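You operate a simulated robot arm through the tools that you are given. There is no shell and no other tool.

The job below is to be done with a simulated robot arm. You get a single attempt, and the scene is never put back.

TASK
Clamp the panel, sand its rough edge smooth and put the block back.
Fine: lock the fence knob and clamp before you sand; the panel stays against its fence.

The check looks at the end state, three seconds after you hand in, the way a careful person would. Anything else that was tipped, shoved, dropped, spilled or broken makes it a failure.

THE ROBOT
A 7-joint arm with a two-finger parallel gripper, hanging from a carriage that runs on a gantry, over the field with the corners [-0.168, 0.135], [0.341, -1.04], [2.451, -0.126], [1.943, 1.048] (x, y) and turns from -344 to 344 degrees about z. Base frame: it is fixed where the carriage stands at the start and does not move with it; the origin is on the floor, on the carriage's upright axis, x ahead of it, y to its left, z up. Units: m, degrees, N and s.
With the tool pointing down near the work surface it reaches from about 0.32 to 0.72 m from the robot's upright axis, wherever it stands. Its first joint turns from -143.0 to 143.0 degrees. Places, roughly: black panel [2.75, 0.5, 1.25]; clamp lever [2.3, 0, 1]; fence knob [2.5, 0.1, 0.8]; grey panel [4.5, 1.25, 1]; sanding block [3.25, 0.25, 0.75]; squaring jig [2.5, 0, 0.8]. Payload 1.57 kg.
Tool frame: the origin (TCP) lies between the finger pads and is the grasp point; the fingertips stand 0.03 m ahead of it; z points along the fingers, y is the line along which they close. Largest opening 0.11 m; finger width 0.024, thickness 0.012; the body of the gripper, 0.048 by 0.112 m, starts 0.078 m behind the TCP.
Orientation is that of the tool frame in the base frame, as a unit quaternion [x, y, z, w]. With the fingers straight down and closing along the base's y, the tool's x points along the base's -x, its y along +y and its z along -z.

THE INTERFACE
- The arm moves only by the tool send_rows. Its arguments are lists of equal length, an entry for each row: "rot": the turn, a rotation vector about the tool's x, y, z in degrees, a list of three; "xyz": the shift along the tool's x, y, z in m, a list of three; "grip": the closure in counts, from 0 (fully open) to 255 (shut). In form: {"rot": [[ax, ay, az], ...], "xyz": [[tx, ty, tz], ...], "grip": [grip, ...]}. A call has 1 to 20 rows; each row shifts and turns the commanded pose from where the row before left it, along the tool's axes as they then stand. A row lasts 0.2 s, in which the tool goes at most 0.05 m and 8.6 degrees; a call with a longer step from one row to the next is refused whole, and so is a gripper value outside its range. A pose out of reach is approached as far as the arm can. The call stops where the force on the tool passes 40 N (or 10 N more than at its start, if that is more) or the arm is blocked; 0.2 s more then pass. The fingers move at their own pace (about 0.045 m/s each) and stop on an object; they squeeze with about 30 N. The grip force told is the motor's: it shows also when the fingers shut on nothing. Time passes only in rows, and 0.2 s behind the last, so rows that do not move let the fingers close. The reply holds the time, the measured pose of the TCP, the force on the tool along the base axes, the opening and the grip force, in the units named above and with some noise, with the torque about the TCP (base axes, N m) and any sound that the robot's microphone picked up, and new pictures: "pictures" is both (left out), scene, wrist or none.
- Cameras (640 x 400 px; columns grow to the right, rows downward): "scene" is now at [0.2918, -0.0001, 1.8009]; the picture's right is [0.05, -1.00, 0.00], its down [-0.80, -0.04, -0.60] and it looks along [0.60, 0.03, -0.80] (base axes); focal length 258 px, centre (320, 200). "wrist" rides on the gripper at [0.07, 0.016, -0.141] in the tool frame; the picture's right is [-0.23, 0.97, 0.00], its down [-0.85, -0.20, -0.48] and it looks along [-0.47, -0.11, 0.88] (tool axes); focal length 222 px, centre (320, 200). There is no depth. A picture from a camera that has moved, and an enlarged one, comes with that camera's place and axes in the base frame and with its lens. The place of the scene camera against the robot may be out by one fixed shift of up to 0.025 m in any direction.
- lift_body(by): slides the trunk up (or, below 0, down) by that many m; the arm and the scene camera ride with it, the base frame stays. It gives what a move gives, with no picture.
- base_move(legs): drives the robot by 1 to 6 legs, each [ahead, left, turn to the left] in m, m and degrees, along the robot's own axes; the way and the turn of a leg run together, so that a leg with both is an arc; at most 1.5 m and 180 degrees a leg. The arm and the cameras ride along, it lands a little off, and it stops where it bumps. It keeps to its track: a leg is cut to what the track allows. It gives what a move gives, and a new picture of the scene camera.
- pan_tilt(pan, tilt): turns the head with the scene camera to pan (to the left, within 155 degrees either way) and tilt (down, from -29 to 69), counted from straight ahead of the robot. It gives what a move gives, and a new picture of the scene camera.
- zoom(camera, box): a new picture of the part [left, top, right, bottom] of that camera's present view, enlarged. It takes no simulated time.
- sign_off(): hands the job in; it is judged then, once.

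Nothing tells you exact positions but the pictures and the camera data. Unless the task says otherwise, let go and move clear before handing in.

The tools are called by a JSON object that holds its "method" and its "body". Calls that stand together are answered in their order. send_rows: Moves the arm, as the interface text tells. Its arguments: {"type":"object","properties":{"rot":{"type":"array"},"xyz":{"type":"array"},"grip":{"type":"array"},"pictures":{"type":"string","enum":["both","scene","wrist","none"]}},"required":["rot","xyz","grip"]} The other tools are called the same way: lift_body (by) slides the trunk up or down; base_move (legs) drives the base; pan_tilt (pan, tilt) turns the head that bears the scene camera; zoom (camera, box) takes an enlarged picture of a part of a camera's view; sign_off () hands the job in.

At the start:

```text
time: 0.0
eef_pos: [0.7795, -0.1155, 1.0624]
tcp_rot: [-0.001, 1.0, 0.0, 0.0]
ft_force: [0.6, 0.3, 0.9]
ft_torque: [0.0, -0.03, 0.0]
finger_gap: 0.11
gripper_force: 0.1
trunk travel left (down, up): [-0.49, 0.105]
robot x, y, heading: [-0.0013, 0.0, -0.1]
head pan, tilt: [3.1, 53.2]
```

scene: 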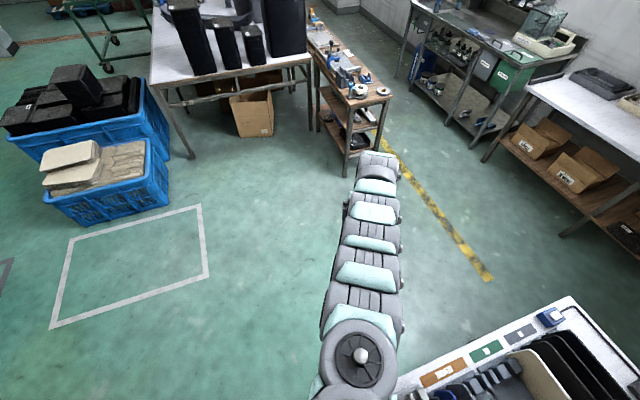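
wrist: 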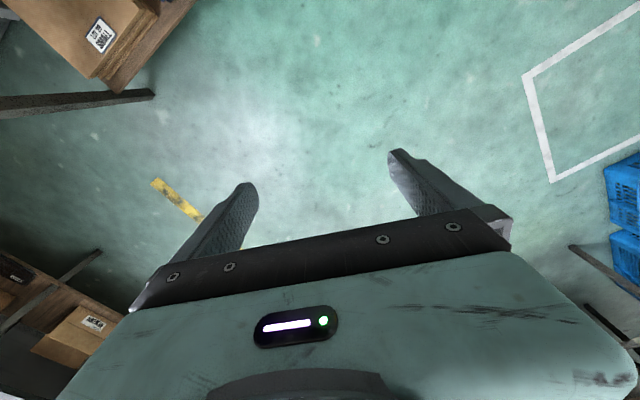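

I see a workshop from above: a table with black boxes ahead-left and a narrow wooden bench with blue tools straight ahead at about x≈2.3–2.6, which I take to be the squaring jig bench. I'll zoom in before moving.

{"method": "zoom", "body": {"camera": "scene", "box": [290, 0, 420, 180]}}

{"method": "pan_tilt", "body": {"pan": 3, "tilt": 25}}

```text
2.22 times, centred on (355, 90) of scene
camera zoom: at [0.2918, -0.0001, 1.8009], right [0.05, -1.0, 0.0], down [-0.8, -0.04, -0.6], along [0.6, 0.03, -0.8], focal length 573 px, centre (242, 444)
```

zoom: 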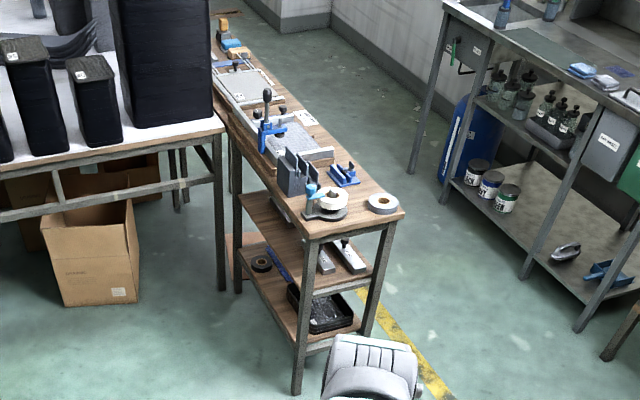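

```text
time: 0.9
eef_pos: [0.7772, -0.1151, 1.0625]
tcp_rot: [0.0, 1.0, 0.0, -0.001]
ft_force: [0.5, 0.4, 0.1]
ft_torque: [-0.03, 0.03, 0.0]
finger_gap: 0.1101
gripper_force: 0.1
trunk travel left (down, up): [-0.49, 0.105]
robot x, y, heading: [-0.0021, -0.0033, 0.2]
head pan, tilt: [3.0, 25.0]
camera scene: at [0.31, 0.0007, 1.8426], right [0.05, -1.0, 0.0], down [-0.42, -0.02, -0.91], along [0.9, 0.05, -0.42], focal length 258 px, centre (320, 200)
```

scene: 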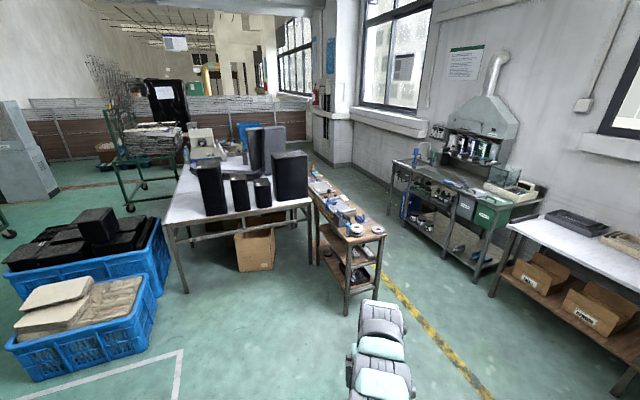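

{"method": "zoom", "body": {"camera": "scene", "box": [290, 140, 400, 260]}}

```text
3.33 times, centred on (345, 200) of scene
camera zoom: at [0.31, 0.0007, 1.8426], right [0.05, -1.0, 0.0], down [-0.42, -0.02, -0.91], along [0.9, 0.05, -0.42], focal length 860 px, centre (237, 200)
```

zoom: 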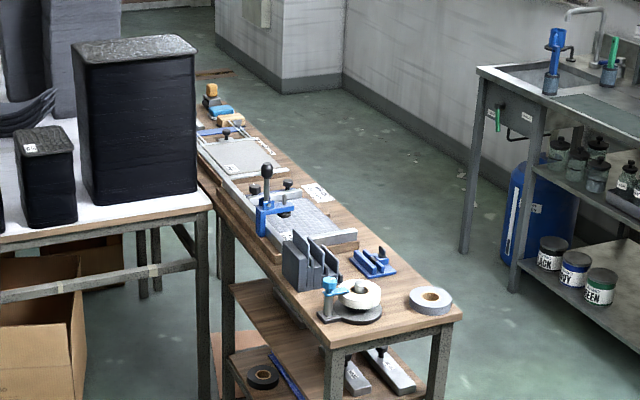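

The bench with the jig runs away from me at about 23° to the left, its near end at roughly (1.98, -0.27). I'll raise the trunk, turn to line up with it, and drive closer in steps.

{"method": "lift_body", "body": {"by": 0.1}}

{"method": "base_move", "body": {"legs": [[0, 0, 23.4], [0.9, 0, 0], [0, -0.95, 0]]}}

{"method": "pan_tilt", "body": {"pan": 0, "tilt": 45}}

```text
time: 2.3
eef_pos: [0.779, -0.1148, 1.1633]
tcp_rot: [0.0, 1.0, 0.0, 0.001]
ft_force: [-0.6, -0.3, 0.8]
ft_torque: [0.01, -0.02, 0.0]
finger_gap: 0.1098
gripper_force: 0.1
trunk travel left (down, up): [-0.59, 0.005]
robot x, y, heading: [0.0007, -0.0021, 0.1]
head pan, tilt: [3.0, 25.0]
```

```text
time: 12.9
eef_pos: [1.9764, -0.2965, 1.1624]
tcp_rot: [-0.214, 0.977, 0.0, 0.0]
ft_force: [0.0, -0.2, -0.5]
ft_torque: [0.0, 0.03, 0.01]
finger_gap: 0.1101
gripper_force: 0.0
trunk travel left (down, up): [-0.59, 0.005]
robot x, y, heading: [1.2227, -0.5203, 24.8]
head pan, tilt: [3.0, 25.0]
camera scene: at [1.5011, -0.3884, 1.9426], right [0.47, -0.88, 0.0], down [-0.37, -0.2, -0.91], along [0.8, 0.42, -0.42], focal length 258 px, centre (320, 200)
```

scene: 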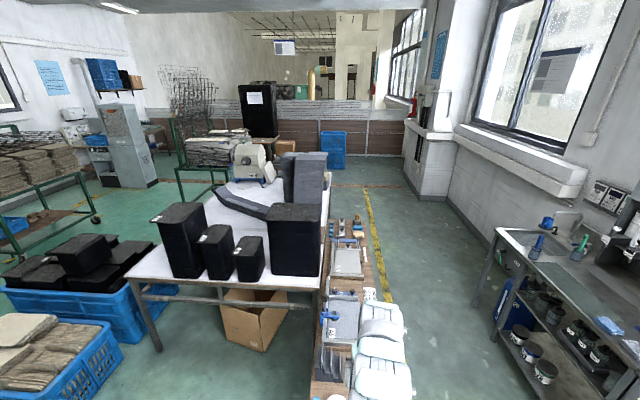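

```text
time: 13.7
eef_pos: [1.9768, -0.2962, 1.1626]
tcp_rot: [-0.215, 0.977, -0.001, 0.0]
ft_force: [-0.8, 0.7, -0.3]
ft_torque: [0.0, 0.02, 0.0]
finger_gap: 0.1099
gripper_force: 0.1
trunk travel left (down, up): [-0.59, 0.005]
robot x, y, heading: [1.2208, -0.5176, 24.8]
head pan, tilt: [0.0, 45.0]
camera scene: at [1.4934, -0.3973, 1.9121], right [0.42, -0.91, 0.0], down [-0.64, -0.3, -0.71], along [0.64, 0.3, -0.71], focal length 258 px, centre (320, 200)
```

scene: 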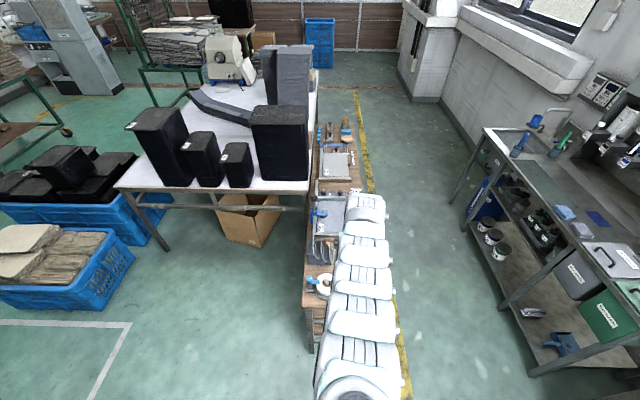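

The bench now runs almost straight ahead under the arm, with two fixtures on it, one near and one further off. I'll zoom in on them.

{"method": "zoom", "body": {"camera": "scene", "box": [295, 110, 395, 300]}}

{"method": "zoom", "body": {"camera": "scene", "box": [300, 110, 390, 166]}}

{"method": "zoom", "body": {"camera": "scene", "box": [300, 160, 390, 216]}}

{"method": "zoom", "body": {"camera": "scene", "box": [290, 200, 380, 300]}}

```text
2.11 times, centred on (345, 205) of scene
camera zoom: at [1.4934, -0.3973, 1.9121], right [0.42, -0.91, 0.0], down [-0.64, -0.3, -0.71], along [0.64, 0.3, -0.71], focal length 543 px, centre (267, 190)
```

zoom: 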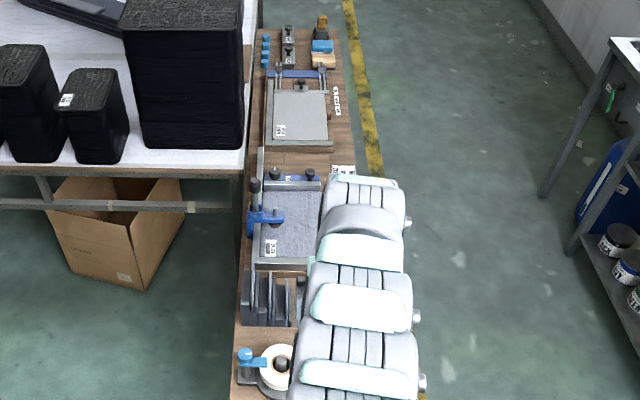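

```text
7.11 times, centred on (345, 138) of scene
camera zoom: at [1.4934, -0.3973, 1.9121], right [0.42, -0.91, 0.0], down [-0.64, -0.3, -0.71], along [0.64, 0.3, -0.71], focal length 1834 px, centre (142, 641)
```

zoom: 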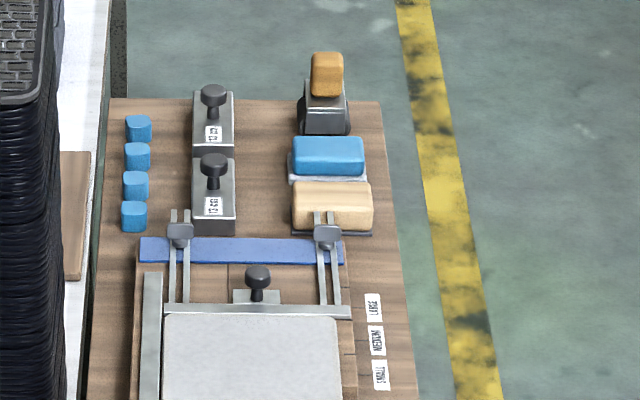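

```text
7.11 times, centred on (345, 188) of scene
camera zoom: at [1.4934, -0.3973, 1.9121], right [0.42, -0.91, 0.0], down [-0.64, -0.3, -0.71], along [0.64, 0.3, -0.71], focal length 1834 px, centre (142, 285)
```

zoom: 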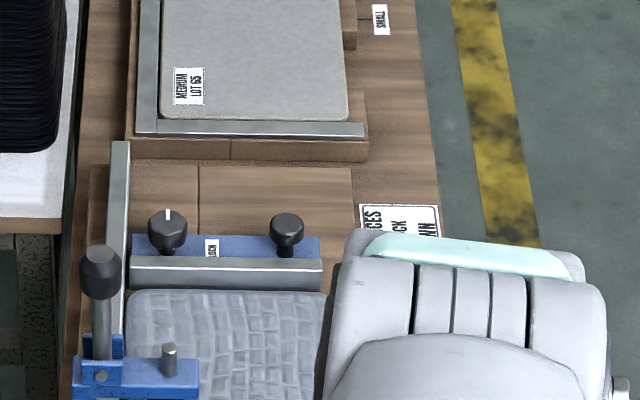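

```text
4.00 times, centred on (335, 250) of scene
camera zoom: at [1.4934, -0.3973, 1.9121], right [0.42, -0.91, 0.0], down [-0.64, -0.3, -0.71], along [0.64, 0.3, -0.71], focal length 1032 px, centre (260, 0)
```

zoom: 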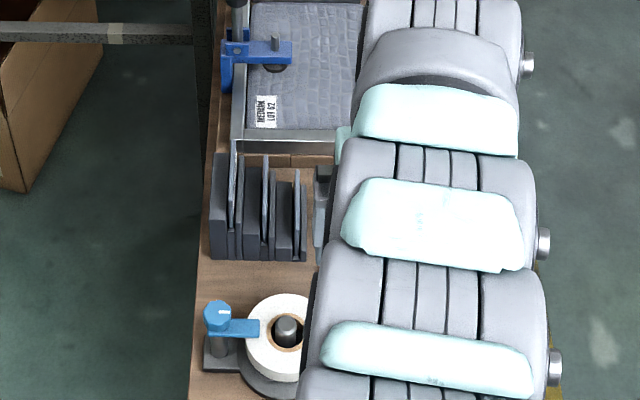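

The near jig has a panel labelled LOT 62 with a blue toggle clamp and a two-knob fence. The far one is a separate fixture, with sanding blocks at the far end of the bench. I'll use the wrist camera and try to read the labels.

{"method": "zoom", "body": {"camera": "wrist", "box": [0, 0, 640, 400]}}

{"method": "zoom", "body": {"camera": "scene", "box": [335, 140, 371, 200]}}

```text
1.00 times, centred on (320, 200) of wrist (not enlarged: the box is as wide or as high as the picture)
camera zoom: at [1.907, -0.3115, 1.3038], right [-0.2, 0.98, 0.0], down [0.86, 0.18, 0.48], along [0.47, 0.1, -0.88], focal length 222 px, centre (320, 200)
```

zoom: 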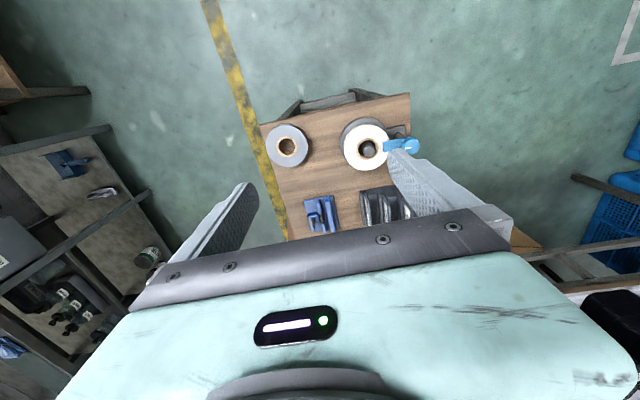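

```text
6.67 times, centred on (353, 170) of scene
camera zoom: at [1.4934, -0.3973, 1.9121], right [0.42, -0.91, 0.0], down [-0.64, -0.3, -0.71], along [0.64, 0.3, -0.71], focal length 1720 px, centre (100, 400)
```

zoom: 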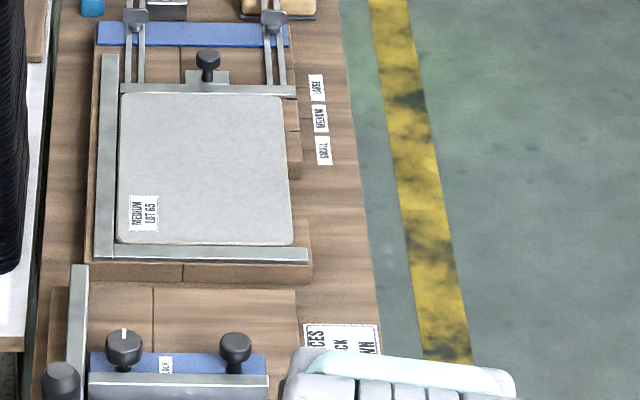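

The wrist camera looks back and down from behind the tool, so I'll drive forward along the bench to see the jig and the far end from above. The TCP is about 0.15 m clear of the tall black box and well above the lever.

{"method": "base_move", "body": {"legs": [[0.0, -0.03, -1.4], [0.5, 0, 0]]}}

{"method": "zoom", "body": {"camera": "wrist", "box": [0, 0, 640, 400]}}

{"method": "zoom", "body": {"camera": "wrist", "box": [200, 0, 480, 175]}}

```text
time: 17.0
eef_pos: [2.4486, -0.15, 1.1623]
tcp_rot: [-0.201, 0.979, 0.0, 0.0]
ft_force: [-0.7, 0.0, 0.1]
ft_torque: [0.03, -0.01, 0.01]
finger_gap: 0.1097
gripper_force: 0.1
trunk travel left (down, up): [-0.59, 0.005]
robot x, y, heading: [1.6893, -0.3498, 23.3]
head pan, tilt: [0.0, 45.0]
camera scene: at [1.9631, -0.2364, 1.912], right [0.39, -0.92, 0.0], down [-0.65, -0.28, -0.71], along [0.65, 0.28, -0.71], focal length 258 px, centre (320, 200)
```

scene: 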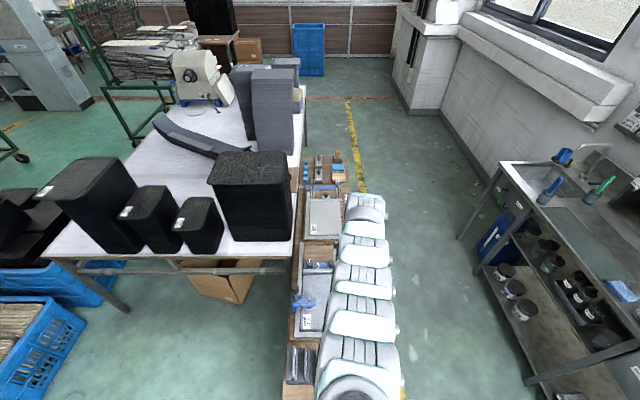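

```text
1.00 times, centred on (320, 200) of wrist (not enlarged: the box is as wide or as high as the picture)
camera zoom: at [2.3789, -0.1623, 1.3038], right [-0.17, 0.98, 0.0], down [0.86, 0.15, 0.48], along [0.47, 0.08, -0.88], focal length 222 px, centre (320, 200)
```

zoom: 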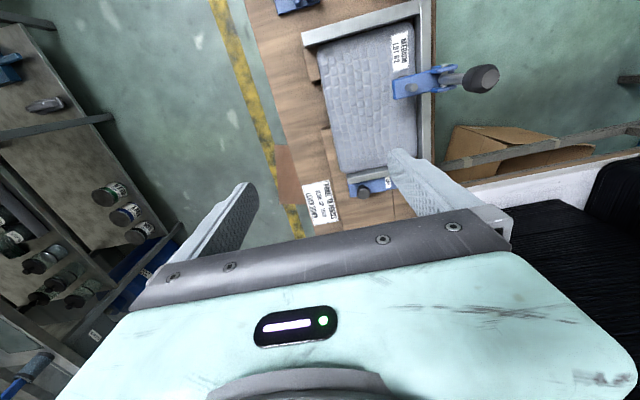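

```text
2.29 times, centred on (340, 88) of wrist
camera zoom: at [2.3789, -0.1623, 1.3038], right [-0.17, 0.98, 0.0], down [0.86, 0.15, 0.48], along [0.47, 0.08, -0.88], focal length 508 px, centre (274, 457)
```

zoom: 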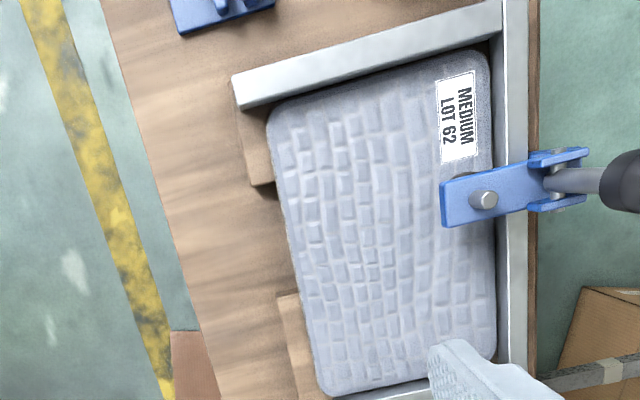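

The near jig with the LOT 62 panel is now below me, with the toggle clamp at its left side and the movable fence at its far side. I'll zoom in on the sign.

{"method": "zoom", "body": {"camera": "wrist", "box": [290, 170, 350, 230]}}

{"method": "zoom", "body": {"camera": "scene", "box": [285, 140, 365, 220]}}

{"method": "zoom", "body": {"camera": "scene", "box": [280, 220, 360, 300]}}

{"method": "zoom", "body": {"camera": "scene", "box": [295, 150, 355, 190]}}

```text
6.67 times, centred on (320, 200) of wrist
camera zoom: at [2.3789, -0.1623, 1.3038], right [-0.17, 0.98, 0.0], down [0.86, 0.15, 0.48], along [0.47, 0.08, -0.88], focal length 1481 px, centre (320, 200)
```

zoom: 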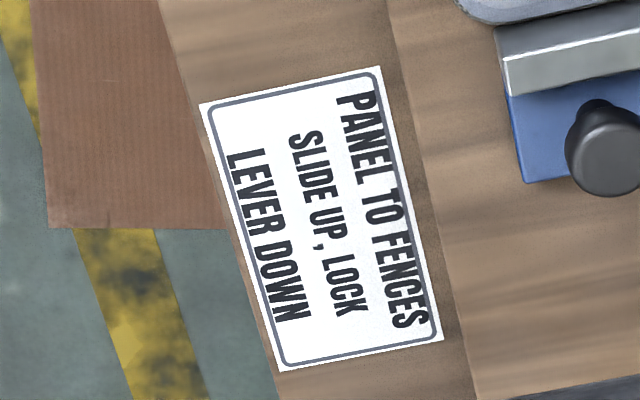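

```text
5.00 times, centred on (325, 180) of scene
camera zoom: at [1.9631, -0.2364, 1.912], right [0.39, -0.92, 0.0], down [-0.65, -0.28, -0.71], along [0.65, 0.28, -0.71], focal length 1290 px, centre (295, 300)
```

zoom: 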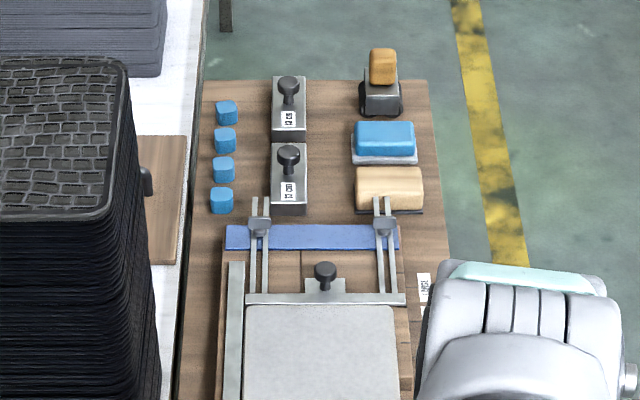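

```text
5.00 times, centred on (320, 260) of scene
camera zoom: at [1.9631, -0.2364, 1.912], right [0.39, -0.92, 0.0], down [-0.65, -0.28, -0.71], along [0.65, 0.28, -0.71], focal length 1290 px, centre (320, -100)
```

zoom: 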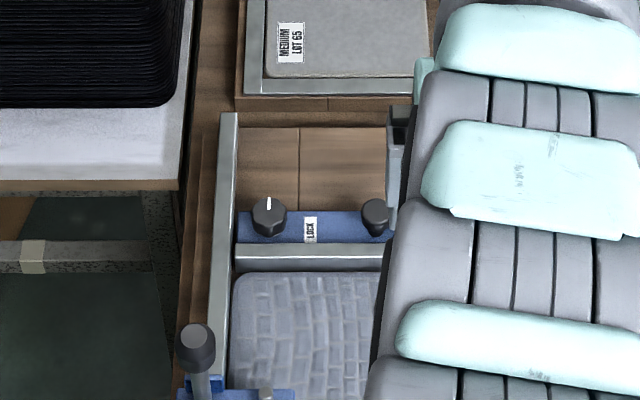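

```text
10.00 times, centred on (325, 170) of scene
camera zoom: at [1.9631, -0.2364, 1.912], right [0.39, -0.92, 0.0], down [-0.65, -0.28, -0.71], along [0.65, 0.28, -0.71], focal length 2579 px, centre (270, 500)
```

zoom: 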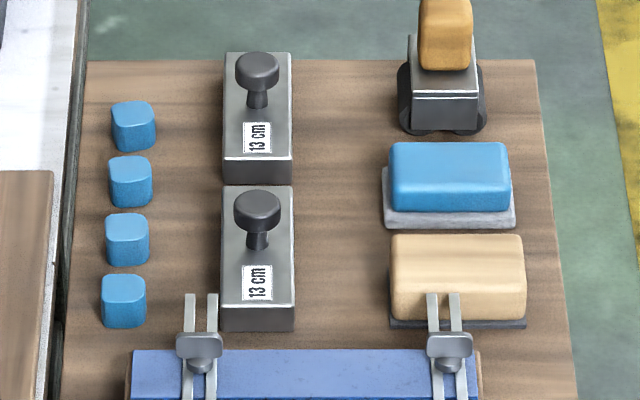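

The sign reads "PANEL TO FENCES / SLIDE UP, LOCK / LEVER DOWN". The tan and blue blocks are at the far end near (3.24, 0.18). Before driving near the black stack I'll tilt the head down to see where my own body is.

{"method": "pan_tilt", "body": {"pan": 0, "tilt": 69}}

{"method": "zoom", "body": {"camera": "scene", "box": [240, 0, 440, 125]}}

{"method": "pan_tilt", "body": {"pan": 60, "tilt": 50}}

```text
time: 17.9
eef_pos: [2.4492, -0.1508, 1.1636]
tcp_rot: [-0.2, 0.98, 0.0, 0.001]
ft_force: [0.4, 0.3, 0.3]
ft_torque: [-0.02, 0.04, 0.01]
finger_gap: 0.1098
gripper_force: 0.0
trunk travel left (down, up): [-0.59, 0.005]
robot x, y, heading: [1.6885, -0.3524, 23.4]
head pan, tilt: [0.0, 68.8]
camera scene: at [1.9399, -0.2464, 1.8832], right [0.39, -0.92, 0.0], down [-0.86, -0.37, -0.36], along [0.33, 0.14, -0.93], focal length 258 px, centre (320, 200)
```

scene: 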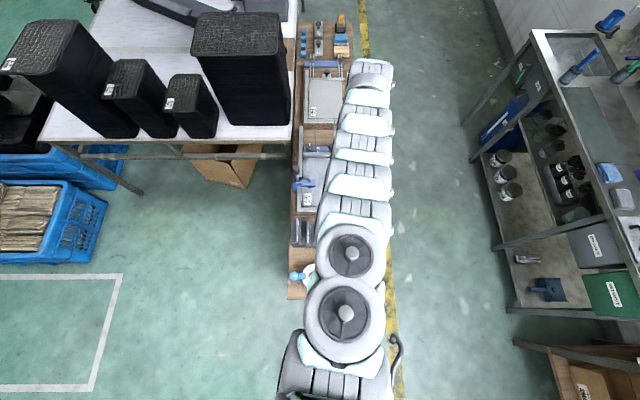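

```text
3.20 times, centred on (340, 62) of scene
camera zoom: at [1.9399, -0.2464, 1.8832], right [0.39, -0.92, 0.0], down [-0.86, -0.37, -0.36], along [0.33, 0.14, -0.93], focal length 825 px, centre (256, 640)
```

zoom: 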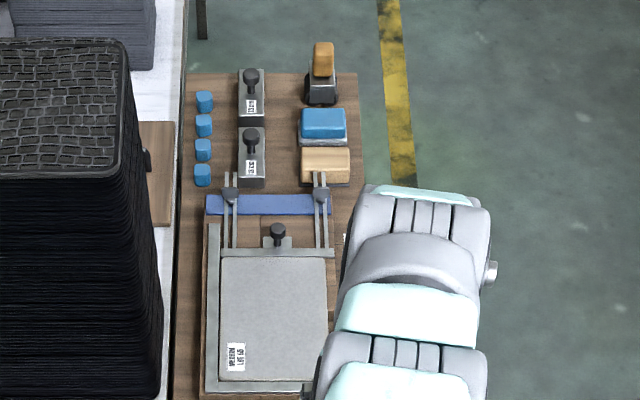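

```text
time: 19.2
eef_pos: [2.4493, -0.1507, 1.1637]
tcp_rot: [-0.201, 0.98, 0.0, 0.002]
ft_force: [-0.3, 0.3, -0.9]
ft_torque: [-0.03, -0.01, -0.02]
finger_gap: 0.1103
gripper_force: 0.1
trunk travel left (down, up): [-0.59, 0.005]
robot x, y, heading: [1.6882, -0.3524, 23.3]
head pan, tilt: [60.0, 50.0]
camera scene: at [1.8976, -0.1921, 1.9051], right [0.99, -0.12, 0.0], down [-0.09, -0.76, -0.64], along [0.08, 0.64, -0.77], focal length 258 px, centre (320, 200)
```

scene: 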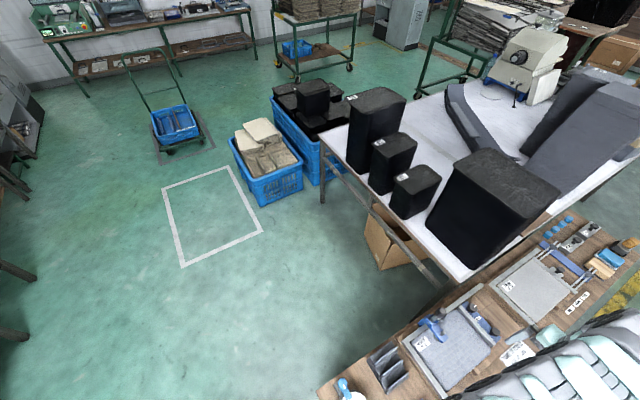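

Panning left gives me a clear side view of both jigs past the arm. I'll zoom in there.

{"method": "zoom", "body": {"camera": "scene", "box": [400, 270, 540, 400]}}

{"method": "zoom", "body": {"camera": "scene", "box": [500, 200, 640, 320]}}

{"method": "zoom", "body": {"camera": "scene", "box": [400, 300, 500, 365]}}

```text
3.08 times, centred on (470, 335) of scene
camera zoom: at [1.8976, -0.1921, 1.9051], right [0.99, -0.12, 0.0], down [-0.09, -0.76, -0.64], along [0.08, 0.64, -0.77], focal length 794 px, centre (-142, -215)
```

zoom: 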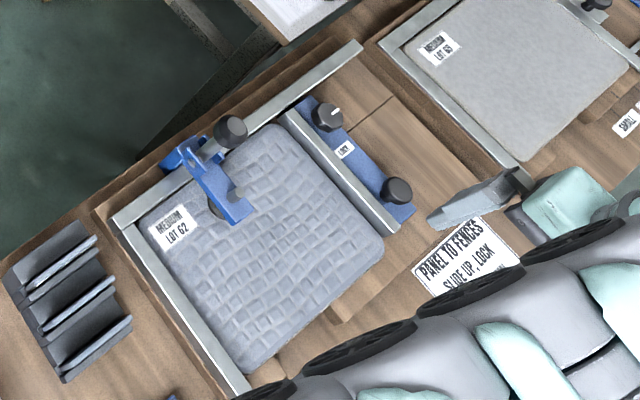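

```text
3.33 times, centred on (570, 260) of scene
camera zoom: at [1.8976, -0.1921, 1.9051], right [0.99, -0.12, 0.0], down [-0.09, -0.76, -0.64], along [0.08, 0.64, -0.77], focal length 860 px, centre (-513, 0)
```

zoom: 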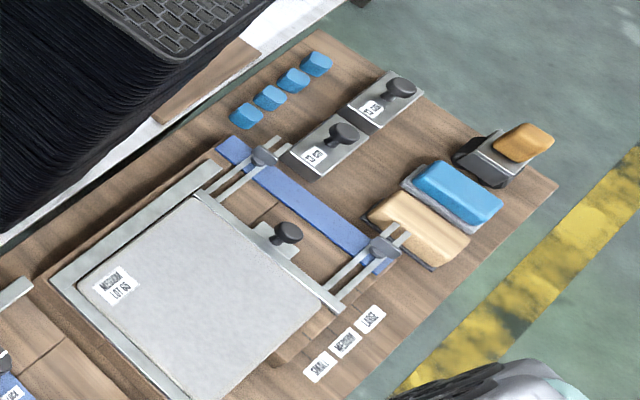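

```text
6.15 times, centred on (450, 332) of scene
camera zoom: at [1.8976, -0.1921, 1.9051], right [0.99, -0.12, 0.0], down [-0.09, -0.76, -0.64], along [0.08, 0.64, -0.77], focal length 1587 px, centre (-480, -615)
```

zoom: 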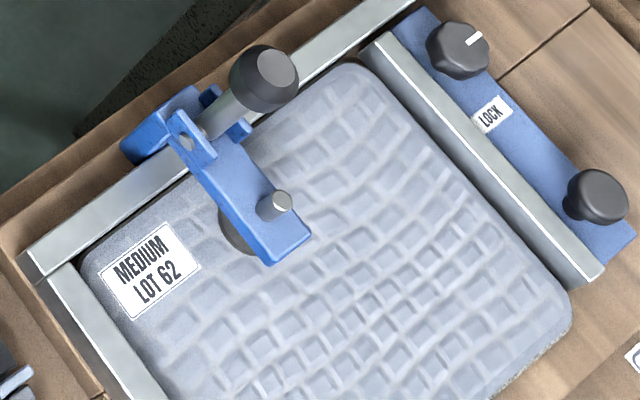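

The near jig is the squaring jig: lock knob near (2.55, 0.07), clamp lever near (2.36, 0.04). Now I want to see my own carriage and shoulder, to know the clearance when I reach over the jig to the blocks.

{"method": "pan_tilt", "body": {"pan": 150, "tilt": 60}}

{"method": "pan_tilt", "body": {"pan": -150, "tilt": 40}}

```text
time: 20.9
eef_pos: [2.4498, -0.1494, 1.1626]
tcp_rot: [-0.201, 0.98, 0.0, 0.001]
ft_force: [0.5, -0.4, -0.4]
ft_torque: [-0.01, -0.02, -0.01]
finger_gap: 0.1101
gripper_force: 0.1
trunk travel left (down, up): [-0.59, 0.005]
robot x, y, heading: [1.6845, -0.35, 23.0]
head pan, tilt: [150.0, 60.0]
camera scene: at [1.8222, -0.2606, 1.8926], right [0.12, 0.99, 0.0], down [0.86, -0.1, -0.5], along [-0.5, 0.06, -0.87], focal length 258 px, centre (320, 200)
```

scene: 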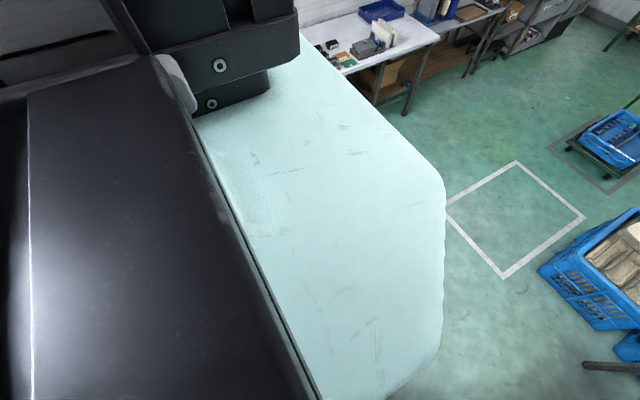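

```text
time: 25.0
eef_pos: [2.4498, -0.15, 1.1621]
tcp_rot: [-0.2, 0.98, 0.0, 0.0]
ft_force: [0.2, -0.5, -0.2]
ft_torque: [0.0, -0.01, 0.02]
finger_gap: 0.1101
gripper_force: 0.1
trunk travel left (down, up): [-0.59, 0.005]
robot x, y, heading: [1.6899, -0.3503, 23.3]
head pan, tilt: [-150.0, 40.0]
camera scene: at [1.8375, -0.3366, 1.9193], right [-0.8, 0.6, 0.0], down [0.38, 0.52, -0.77], along [-0.46, -0.61, -0.64], focal length 258 px, centre (320, 200)
```

scene: 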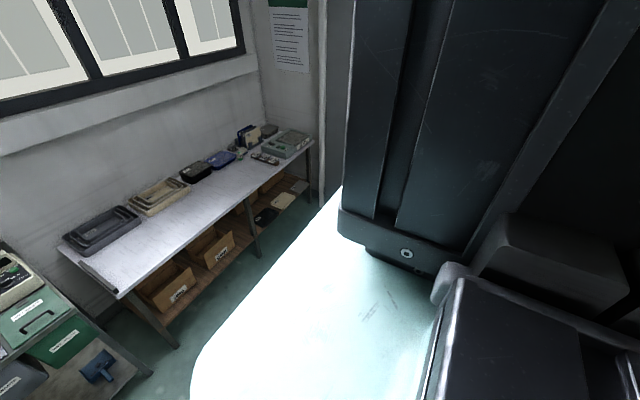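

There's a broad mint-coloured plate on the carriage behind the camera. I'll lower the trunk by 0.15 m, which is still well above the panel, to see whether the plate rides with it.

{"method": "lift_body", "body": {"by": -0.15}}

{"method": "pan_tilt", "body": {"pan": 150, "tilt": 60}}

{"method": "zoom", "body": {"camera": "wrist", "box": [0, 0, 640, 400]}}

```text
time: 26.7
eef_pos: [2.4488, -0.1494, 1.0125]
tcp_rot: [-0.2, 0.98, 0.0, 0.001]
ft_force: [-0.5, -0.5, 0.5]
ft_torque: [0.03, 0.01, 0.02]
finger_gap: 0.1102
gripper_force: 0.1
trunk travel left (down, up): [-0.44, 0.155]
robot x, y, heading: [1.685, -0.3528, 23.2]
head pan, tilt: [-150.0, 40.0]
```

```text
time: 30.8
eef_pos: [2.45, -0.1483, 1.013]
tcp_rot: [-0.201, 0.98, 0.0, 0.001]
ft_force: [-0.2, 0.1, -0.3]
ft_torque: [0.01, 0.03, 0.04]
finger_gap: 0.1099
gripper_force: 0.1
trunk travel left (down, up): [-0.44, 0.155]
robot x, y, heading: [1.6873, -0.3488, 23.3]
head pan, tilt: [150.0, 60.0]
camera scene: at [1.8222, -0.2606, 1.7426], right [0.12, 0.99, 0.0], down [0.86, -0.1, -0.5], along [-0.5, 0.06, -0.87], focal length 258 px, centre (320, 200)
```

scene: 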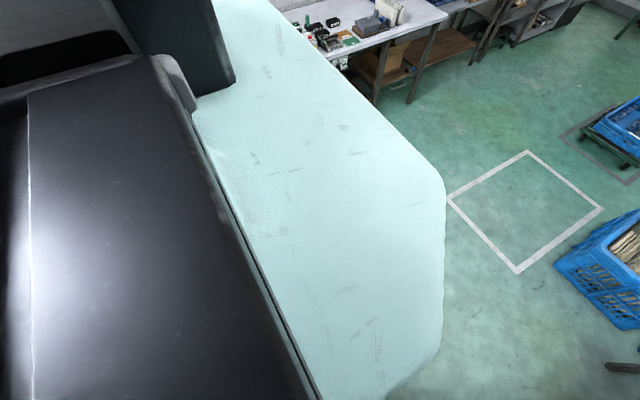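

```text
1.00 times, centred on (320, 200) of wrist (not enlarged: the box is as wide or as high as the picture)
camera zoom: at [2.3789, -0.1623, 1.1539], right [-0.17, 0.98, 0.0], down [0.86, 0.15, 0.48], along [0.47, 0.08, -0.88], focal length 222 px, centre (320, 200)
```

zoom: 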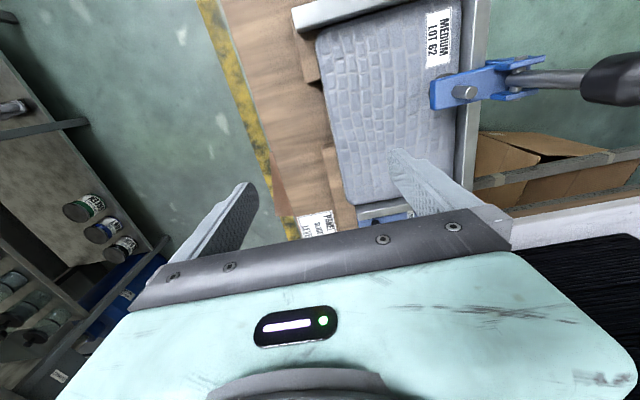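

The torso rides with the trunk. The lever stands upright, ball at about (2.34, 0.04, 0.98). Next I'll move forward 0.28 m so the wrist camera looks straight at the fence and knobs, and look ahead with the head.

{"method": "base_move", "body": {"legs": [[0.27, 0.0, 0]]}}

{"method": "zoom", "body": {"camera": "wrist", "box": [0, 0, 640, 400]}}

{"method": "zoom", "body": {"camera": "wrist", "box": [290, 0, 450, 100]}}

{"method": "pan_tilt", "body": {"pan": 35, "tilt": 60}}

```text
time: 32.7
eef_pos: [2.6945, -0.0463, 1.0132]
tcp_rot: [-0.2, 0.98, -0.001, -0.001]
ft_force: [-0.2, 0.5, 0.0]
ft_torque: [-0.01, -0.01, -0.05]
finger_gap: 0.11
gripper_force: 0.0
trunk travel left (down, up): [-0.44, 0.155]
robot x, y, heading: [1.9327, -0.246, 23.2]
head pan, tilt: [150.0, 60.0]
camera scene: at [2.0679, -0.156, 1.7426], right [0.12, 0.99, 0.0], down [0.86, -0.1, -0.5], along [-0.5, 0.06, -0.87], focal length 258 px, centre (320, 200)
```

scene: 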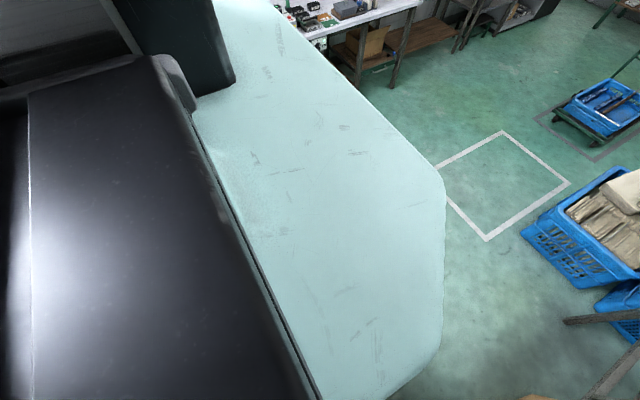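

```text
1.00 times, centred on (320, 200) of wrist (not enlarged: the box is as wide or as high as the picture)
camera zoom: at [2.6248, -0.0591, 1.1538], right [-0.17, 0.98, 0.0], down [0.86, 0.15, 0.48], along [0.47, 0.08, -0.88], focal length 222 px, centre (320, 200)
```

zoom: 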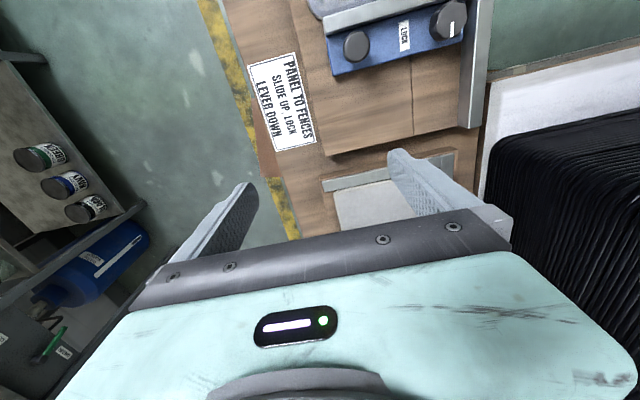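

```text
4.00 times, centred on (370, 50) of wrist
camera zoom: at [2.6248, -0.0591, 1.1538], right [-0.17, 0.98, 0.0], down [0.86, 0.15, 0.48], along [0.47, 0.08, -0.88], focal length 888 px, centre (120, 800)
```

zoom: 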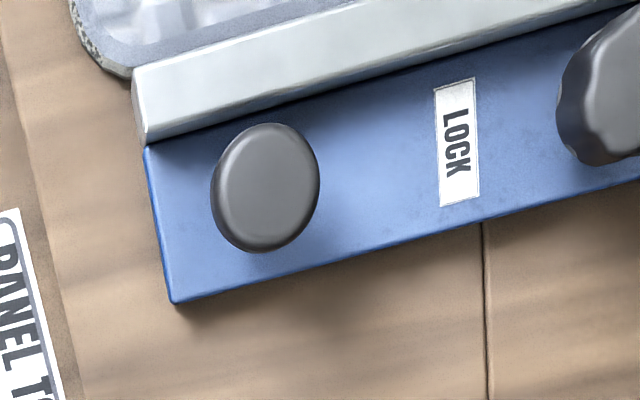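

```text
time: 34.6
eef_pos: [2.6952, -0.0474, 1.0128]
tcp_rot: [-0.2, 0.98, 0.0, 0.001]
ft_force: [-0.6, 0.0, 0.0]
ft_torque: [-0.04, 0.02, 0.0]
finger_gap: 0.11
gripper_force: 0.0
trunk travel left (down, up): [-0.44, 0.155]
robot x, y, heading: [1.9341, -0.2448, 23.0]
head pan, tilt: [35.0, 60.0]
camera scene: at [2.1693, -0.1075, 1.7426], right [0.85, -0.53, 0.0], down [-0.46, -0.74, -0.5], along [0.26, 0.42, -0.87], focal length 258 px, centre (320, 200)
```

scene: 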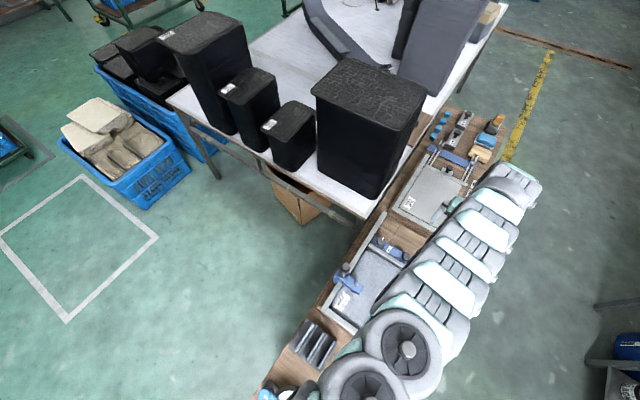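

{"method": "zoom", "body": {"camera": "scene", "box": [310, 220, 430, 340]}}

{"method": "zoom", "body": {"camera": "scene", "box": [400, 100, 530, 220]}}

{"method": "zoom", "body": {"camera": "scene", "box": [320, 250, 370, 300]}}

{"method": "zoom", "body": {"camera": "scene", "box": [360, 225, 420, 285]}}

```text
3.33 times, centred on (370, 280) of scene
camera zoom: at [2.1693, -0.1075, 1.7426], right [0.85, -0.53, 0.0], down [-0.46, -0.74, -0.5], along [0.26, 0.42, -0.87], focal length 860 px, centre (153, -67)
```

zoom: 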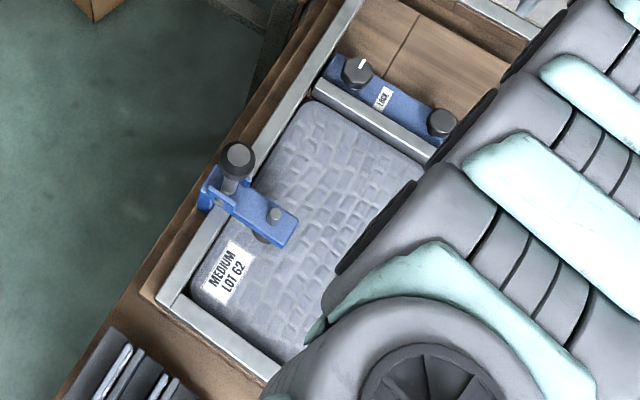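

```text
3.33 times, centred on (465, 160) of scene
camera zoom: at [2.1693, -0.1075, 1.7426], right [0.85, -0.53, 0.0], down [-0.46, -0.74, -0.5], along [0.26, 0.42, -0.87], focal length 860 px, centre (-163, 333)
```

zoom: 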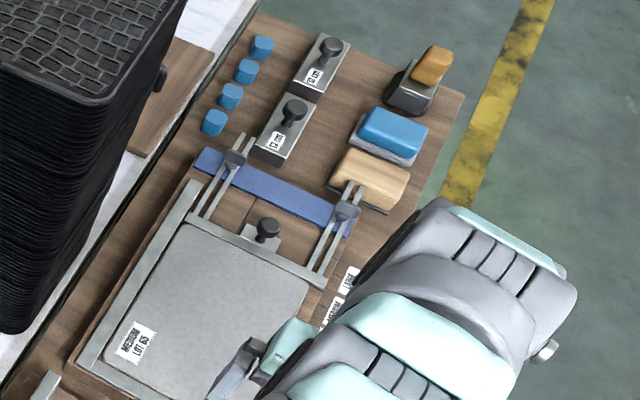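

```text
8.00 times, centred on (345, 275) of scene
camera zoom: at [2.1693, -0.1075, 1.7426], right [0.85, -0.53, 0.0], down [-0.46, -0.74, -0.5], along [0.26, 0.42, -0.87], focal length 2063 px, centre (120, -400)
```

zoom: 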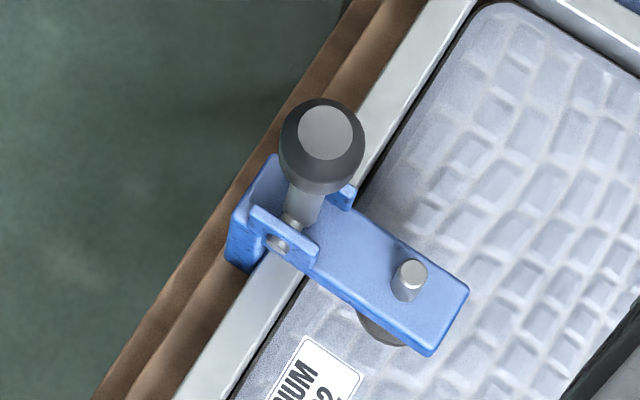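

```text
6.67 times, centred on (390, 255) of scene
camera zoom: at [2.1693, -0.1075, 1.7426], right [0.85, -0.53, 0.0], down [-0.46, -0.74, -0.5], along [0.26, 0.42, -0.87], focal length 1720 px, centre (-147, -167)
```

zoom: 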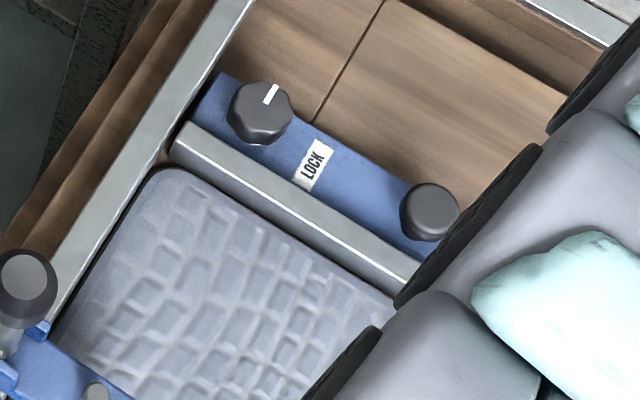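

The lock knob's pointer faces away along the bench and the LOCK label sits to its right, so locking means a quarter turn clockwise. The lever should go down to the left. The blocks lie about 0.84 m from the furthest the carriage can go, so I'll test the arm's reach in free air.

{"method": "send_rows", "body": {"rot": [[0, 0, 0], [0, 0, 0], [0, 0, 0], [0, 0, 0], [0, 0, 0], [0, 0, 0]], "xyz": [[-0.02, 0, 0], [-0.02, 0, 0], [-0.02, 0, 0], [-0.02, 0, 0], [-0.02, 0, 0], [-0.02, 0, 0]], "grip": [0, 0, 0, 0, 0, 0], "pictures": "both"}}

```text
time: 36.0
eef_pos: [2.6954, -0.047, 1.014]
tcp_rot: [-0.2, 0.98, 0.0, 0.001]
ft_force: [-0.2, -0.2, 0.8]
ft_torque: [-0.02, -0.04, 0.04]
finger_gap: 0.1097
gripper_force: 0.0
out of reach, approached as far as the arm can: row 1, 2, 3, 4, 5, 6
trunk travel left (down, up): [-0.44, 0.155]
robot x, y, heading: [1.9313, -0.2472, 23.3]
head pan, tilt: [35.0, 60.0]
camera scene: at [2.1693, -0.1075, 1.7426], right [0.85, -0.53, 0.0], down [-0.46, -0.74, -0.5], along [0.26, 0.42, -0.87], focal length 258 px, centre (320, 200)
camera wrist: at [2.6248, -0.0591, 1.1539], right [-0.17, 0.98, 0.0], down [0.86, 0.15, 0.48], along [0.47, 0.08, -0.88], focal length 222 px, centre (320, 200)
```

scene: 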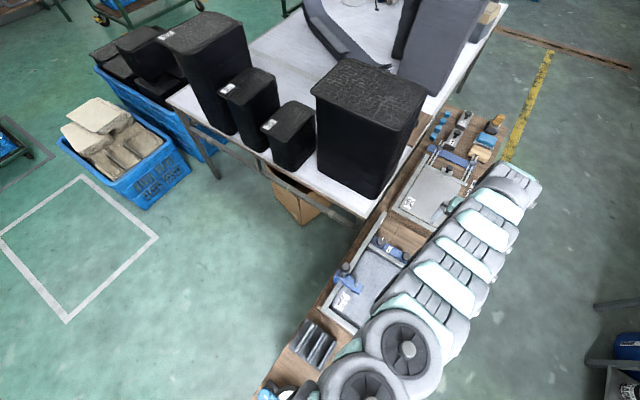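
wrist: 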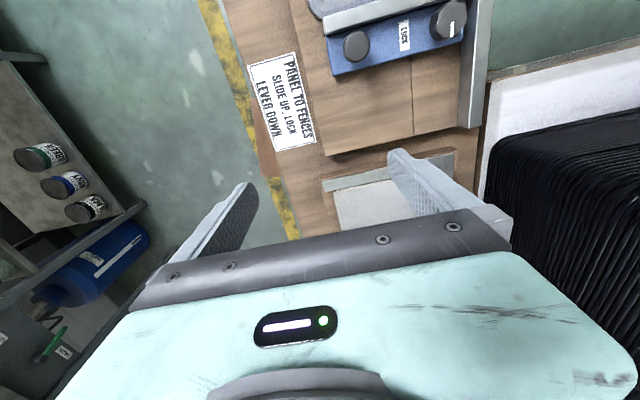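

The arm is fully extended at 0.79 m with the tool straight down, so the block will need an outward tilt. Now I'll retract and lower a little over the panel's right side, to look closely at its edge with the wrist camera.

{"method": "send_rows", "body": {"rot": [[0, 0, 0], [0, 0, 0], [0, 0, 0], [0, 0, 0], [0, 0, 0], [0, 0, 0], [0, 0, 0]], "xyz": [[0.04, -0.01, 0], [0.04, -0.01, 0], [0.04, -0.01, 0], [0.04, -0.01, 0], [0.04, -0.01, 0], [0, -0.01, 0.03], [0, 0, 0.03]], "grip": [0, 0, 0, 0, 0, 0, 0], "pictures": "wrist"}}

{"method": "zoom", "body": {"camera": "wrist", "box": [280, 0, 440, 200]}}

```text
time: 37.6
eef_pos: [2.5339, -0.1796, 0.9491]
tcp_rot: [-0.2, 0.98, 0.001, -0.001]
ft_force: [0.7, 0.6, 0.6]
ft_torque: [0.0, 0.01, 0.0]
finger_gap: 0.1099
gripper_force: 0.0
trunk travel left (down, up): [-0.44, 0.155]
robot x, y, heading: [1.9358, -0.246, 22.9]
head pan, tilt: [35.0, 60.0]
camera wrist: at [2.4635, -0.1922, 1.0908], right [-0.17, 0.98, 0.0], down [0.86, 0.15, 0.48], along [0.47, 0.08, -0.88], focal length 222 px, centre (320, 200)
```

wrist: 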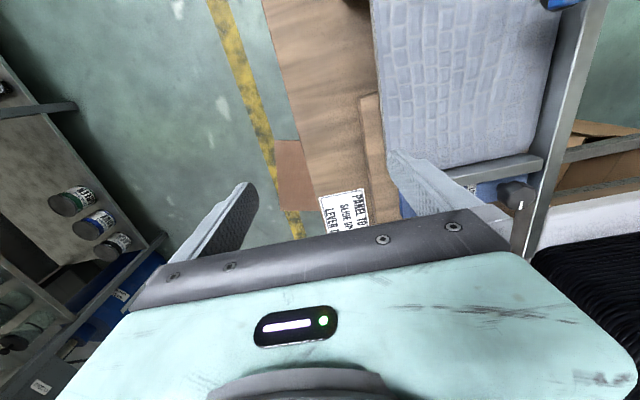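

```text
2.00 times, centred on (360, 100) of wrist
camera zoom: at [2.4635, -0.1922, 1.0908], right [-0.17, 0.98, 0.0], down [0.86, 0.15, 0.48], along [0.47, 0.08, -0.88], focal length 444 px, centre (240, 400)
```

zoom: 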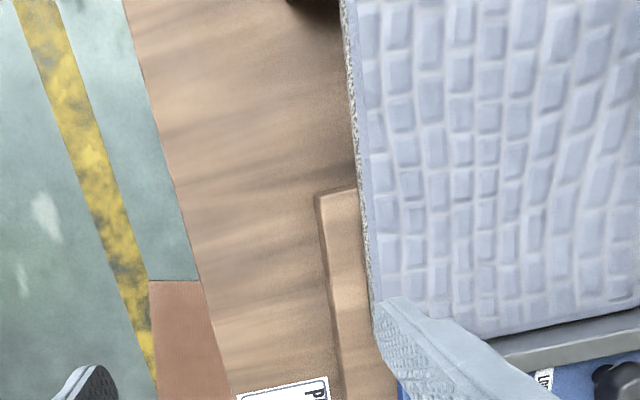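

The panel's right-hand edge is visibly granular: that's the rough one. I'll zoom in on it and on the fence.

{"method": "zoom", "body": {"camera": "wrist", "box": [350, 20, 400, 80]}}

{"method": "zoom", "body": {"camera": "wrist", "box": [340, 80, 400, 150]}}

{"method": "zoom", "body": {"camera": "wrist", "box": [440, 120, 560, 220]}}

```text
6.67 times, centred on (375, 50) of wrist
camera zoom: at [2.4635, -0.1922, 1.0908], right [-0.17, 0.98, 0.0], down [0.86, 0.15, 0.48], along [0.47, 0.08, -0.88], focal length 1481 px, centre (-47, 1200)
```

zoom: 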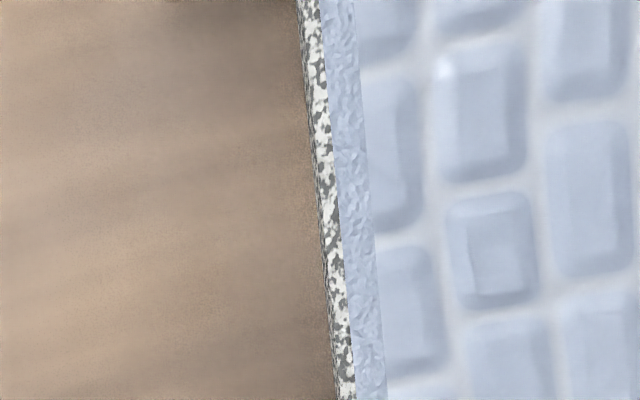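

```text
5.71 times, centred on (370, 115) of wrist
camera zoom: at [2.4635, -0.1922, 1.0908], right [-0.17, 0.98, 0.0], down [0.86, 0.15, 0.48], along [0.47, 0.08, -0.88], focal length 1269 px, centre (34, 686)
```

zoom: 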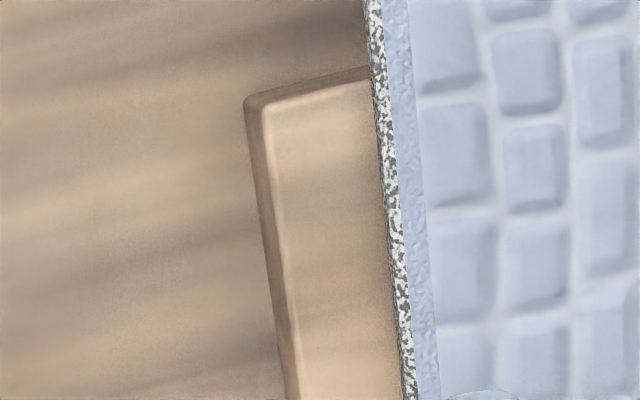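

```text
4.00 times, centred on (500, 170) of wrist
camera zoom: at [2.4635, -0.1922, 1.0908], right [-0.17, 0.98, 0.0], down [0.86, 0.15, 0.48], along [0.47, 0.08, -0.88], focal length 888 px, centre (-400, 320)
```

zoom: 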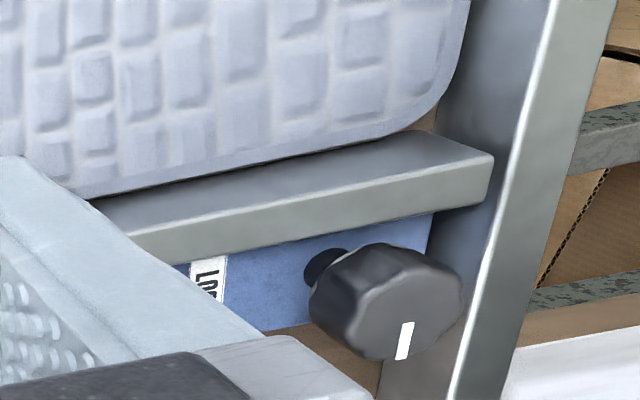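

The edge is speckled and rough, and the lock knob sits near (2.547, 0.071, 0.843) with the plain handle knob near (2.586, -0.024). First I'll move over the handle knob with the fingers half open, to slide the fence up against the panel.

{"method": "send_rows", "body": {"rot": [[0, 0, 0], [0, 0, 0], [0, 0, 0], [0, 0, 0], [0, 0, 0], [0, 0, 0]], "xyz": [[-0.02725, 0.03075, 0], [-0.02725, 0.03075, 0], [-0.02725, 0.03075, 0], [-0.02725, 0.03075, 0], [0, 0, 0.03], [0, 0, 0.015]], "grip": [110, 110, 110, 110, 110, 110], "pictures": "both"}}

{"method": "zoom", "body": {"camera": "wrist", "box": [220, 80, 420, 240]}}

```text
time: 39.0
eef_pos: [2.5866, -0.0225, 0.9057]
tcp_rot: [-0.2, 0.98, 0.0, 0.001]
ft_force: [0.3, -0.3, 1.3]
ft_torque: [0.0, -0.01, 0.01]
finger_gap: 0.0626
gripper_force: 0.1
trunk travel left (down, up): [-0.44, 0.155]
robot x, y, heading: [1.9334, -0.2435, 23.0]
head pan, tilt: [35.0, 60.0]
camera scene: at [2.1693, -0.1075, 1.7426], right [0.85, -0.53, 0.0], down [-0.46, -0.74, -0.5], along [0.26, 0.42, -0.87], focal length 258 px, centre (320, 200)
camera wrist: at [2.5156, -0.0364, 1.0461], right [-0.17, 0.98, 0.0], down [0.86, 0.15, 0.48], along [0.47, 0.08, -0.88], focal length 222 px, centre (320, 200)
```

scene: 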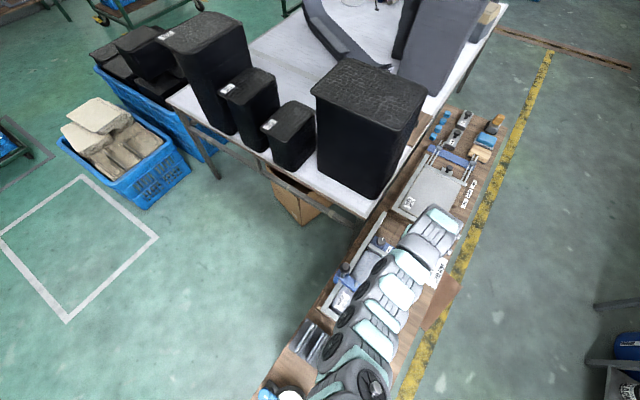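
wrist: 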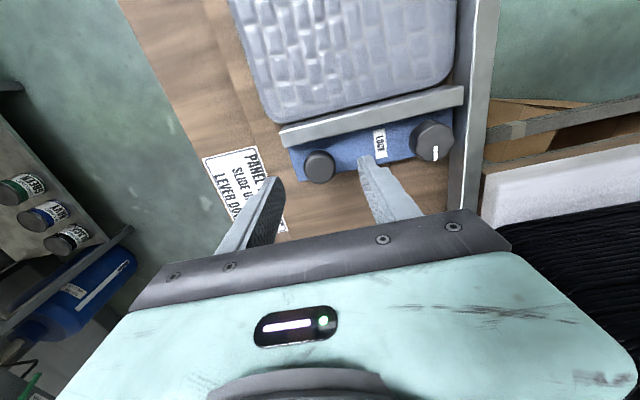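

```text
2.50 times, centred on (320, 160) of wrist
camera zoom: at [2.5156, -0.0364, 1.0461], right [-0.17, 0.98, 0.0], down [0.86, 0.15, 0.48], along [0.47, 0.08, -0.88], focal length 555 px, centre (320, 300)
```

zoom: 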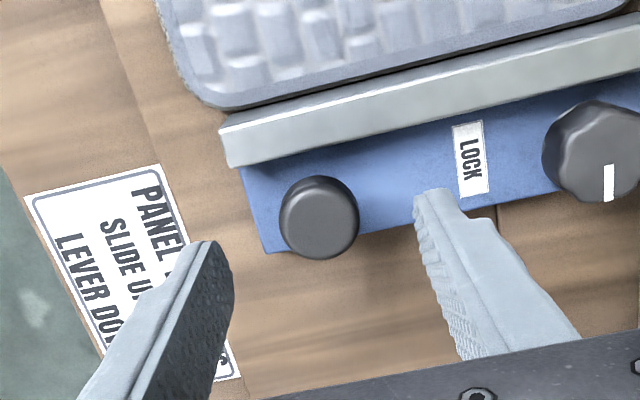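

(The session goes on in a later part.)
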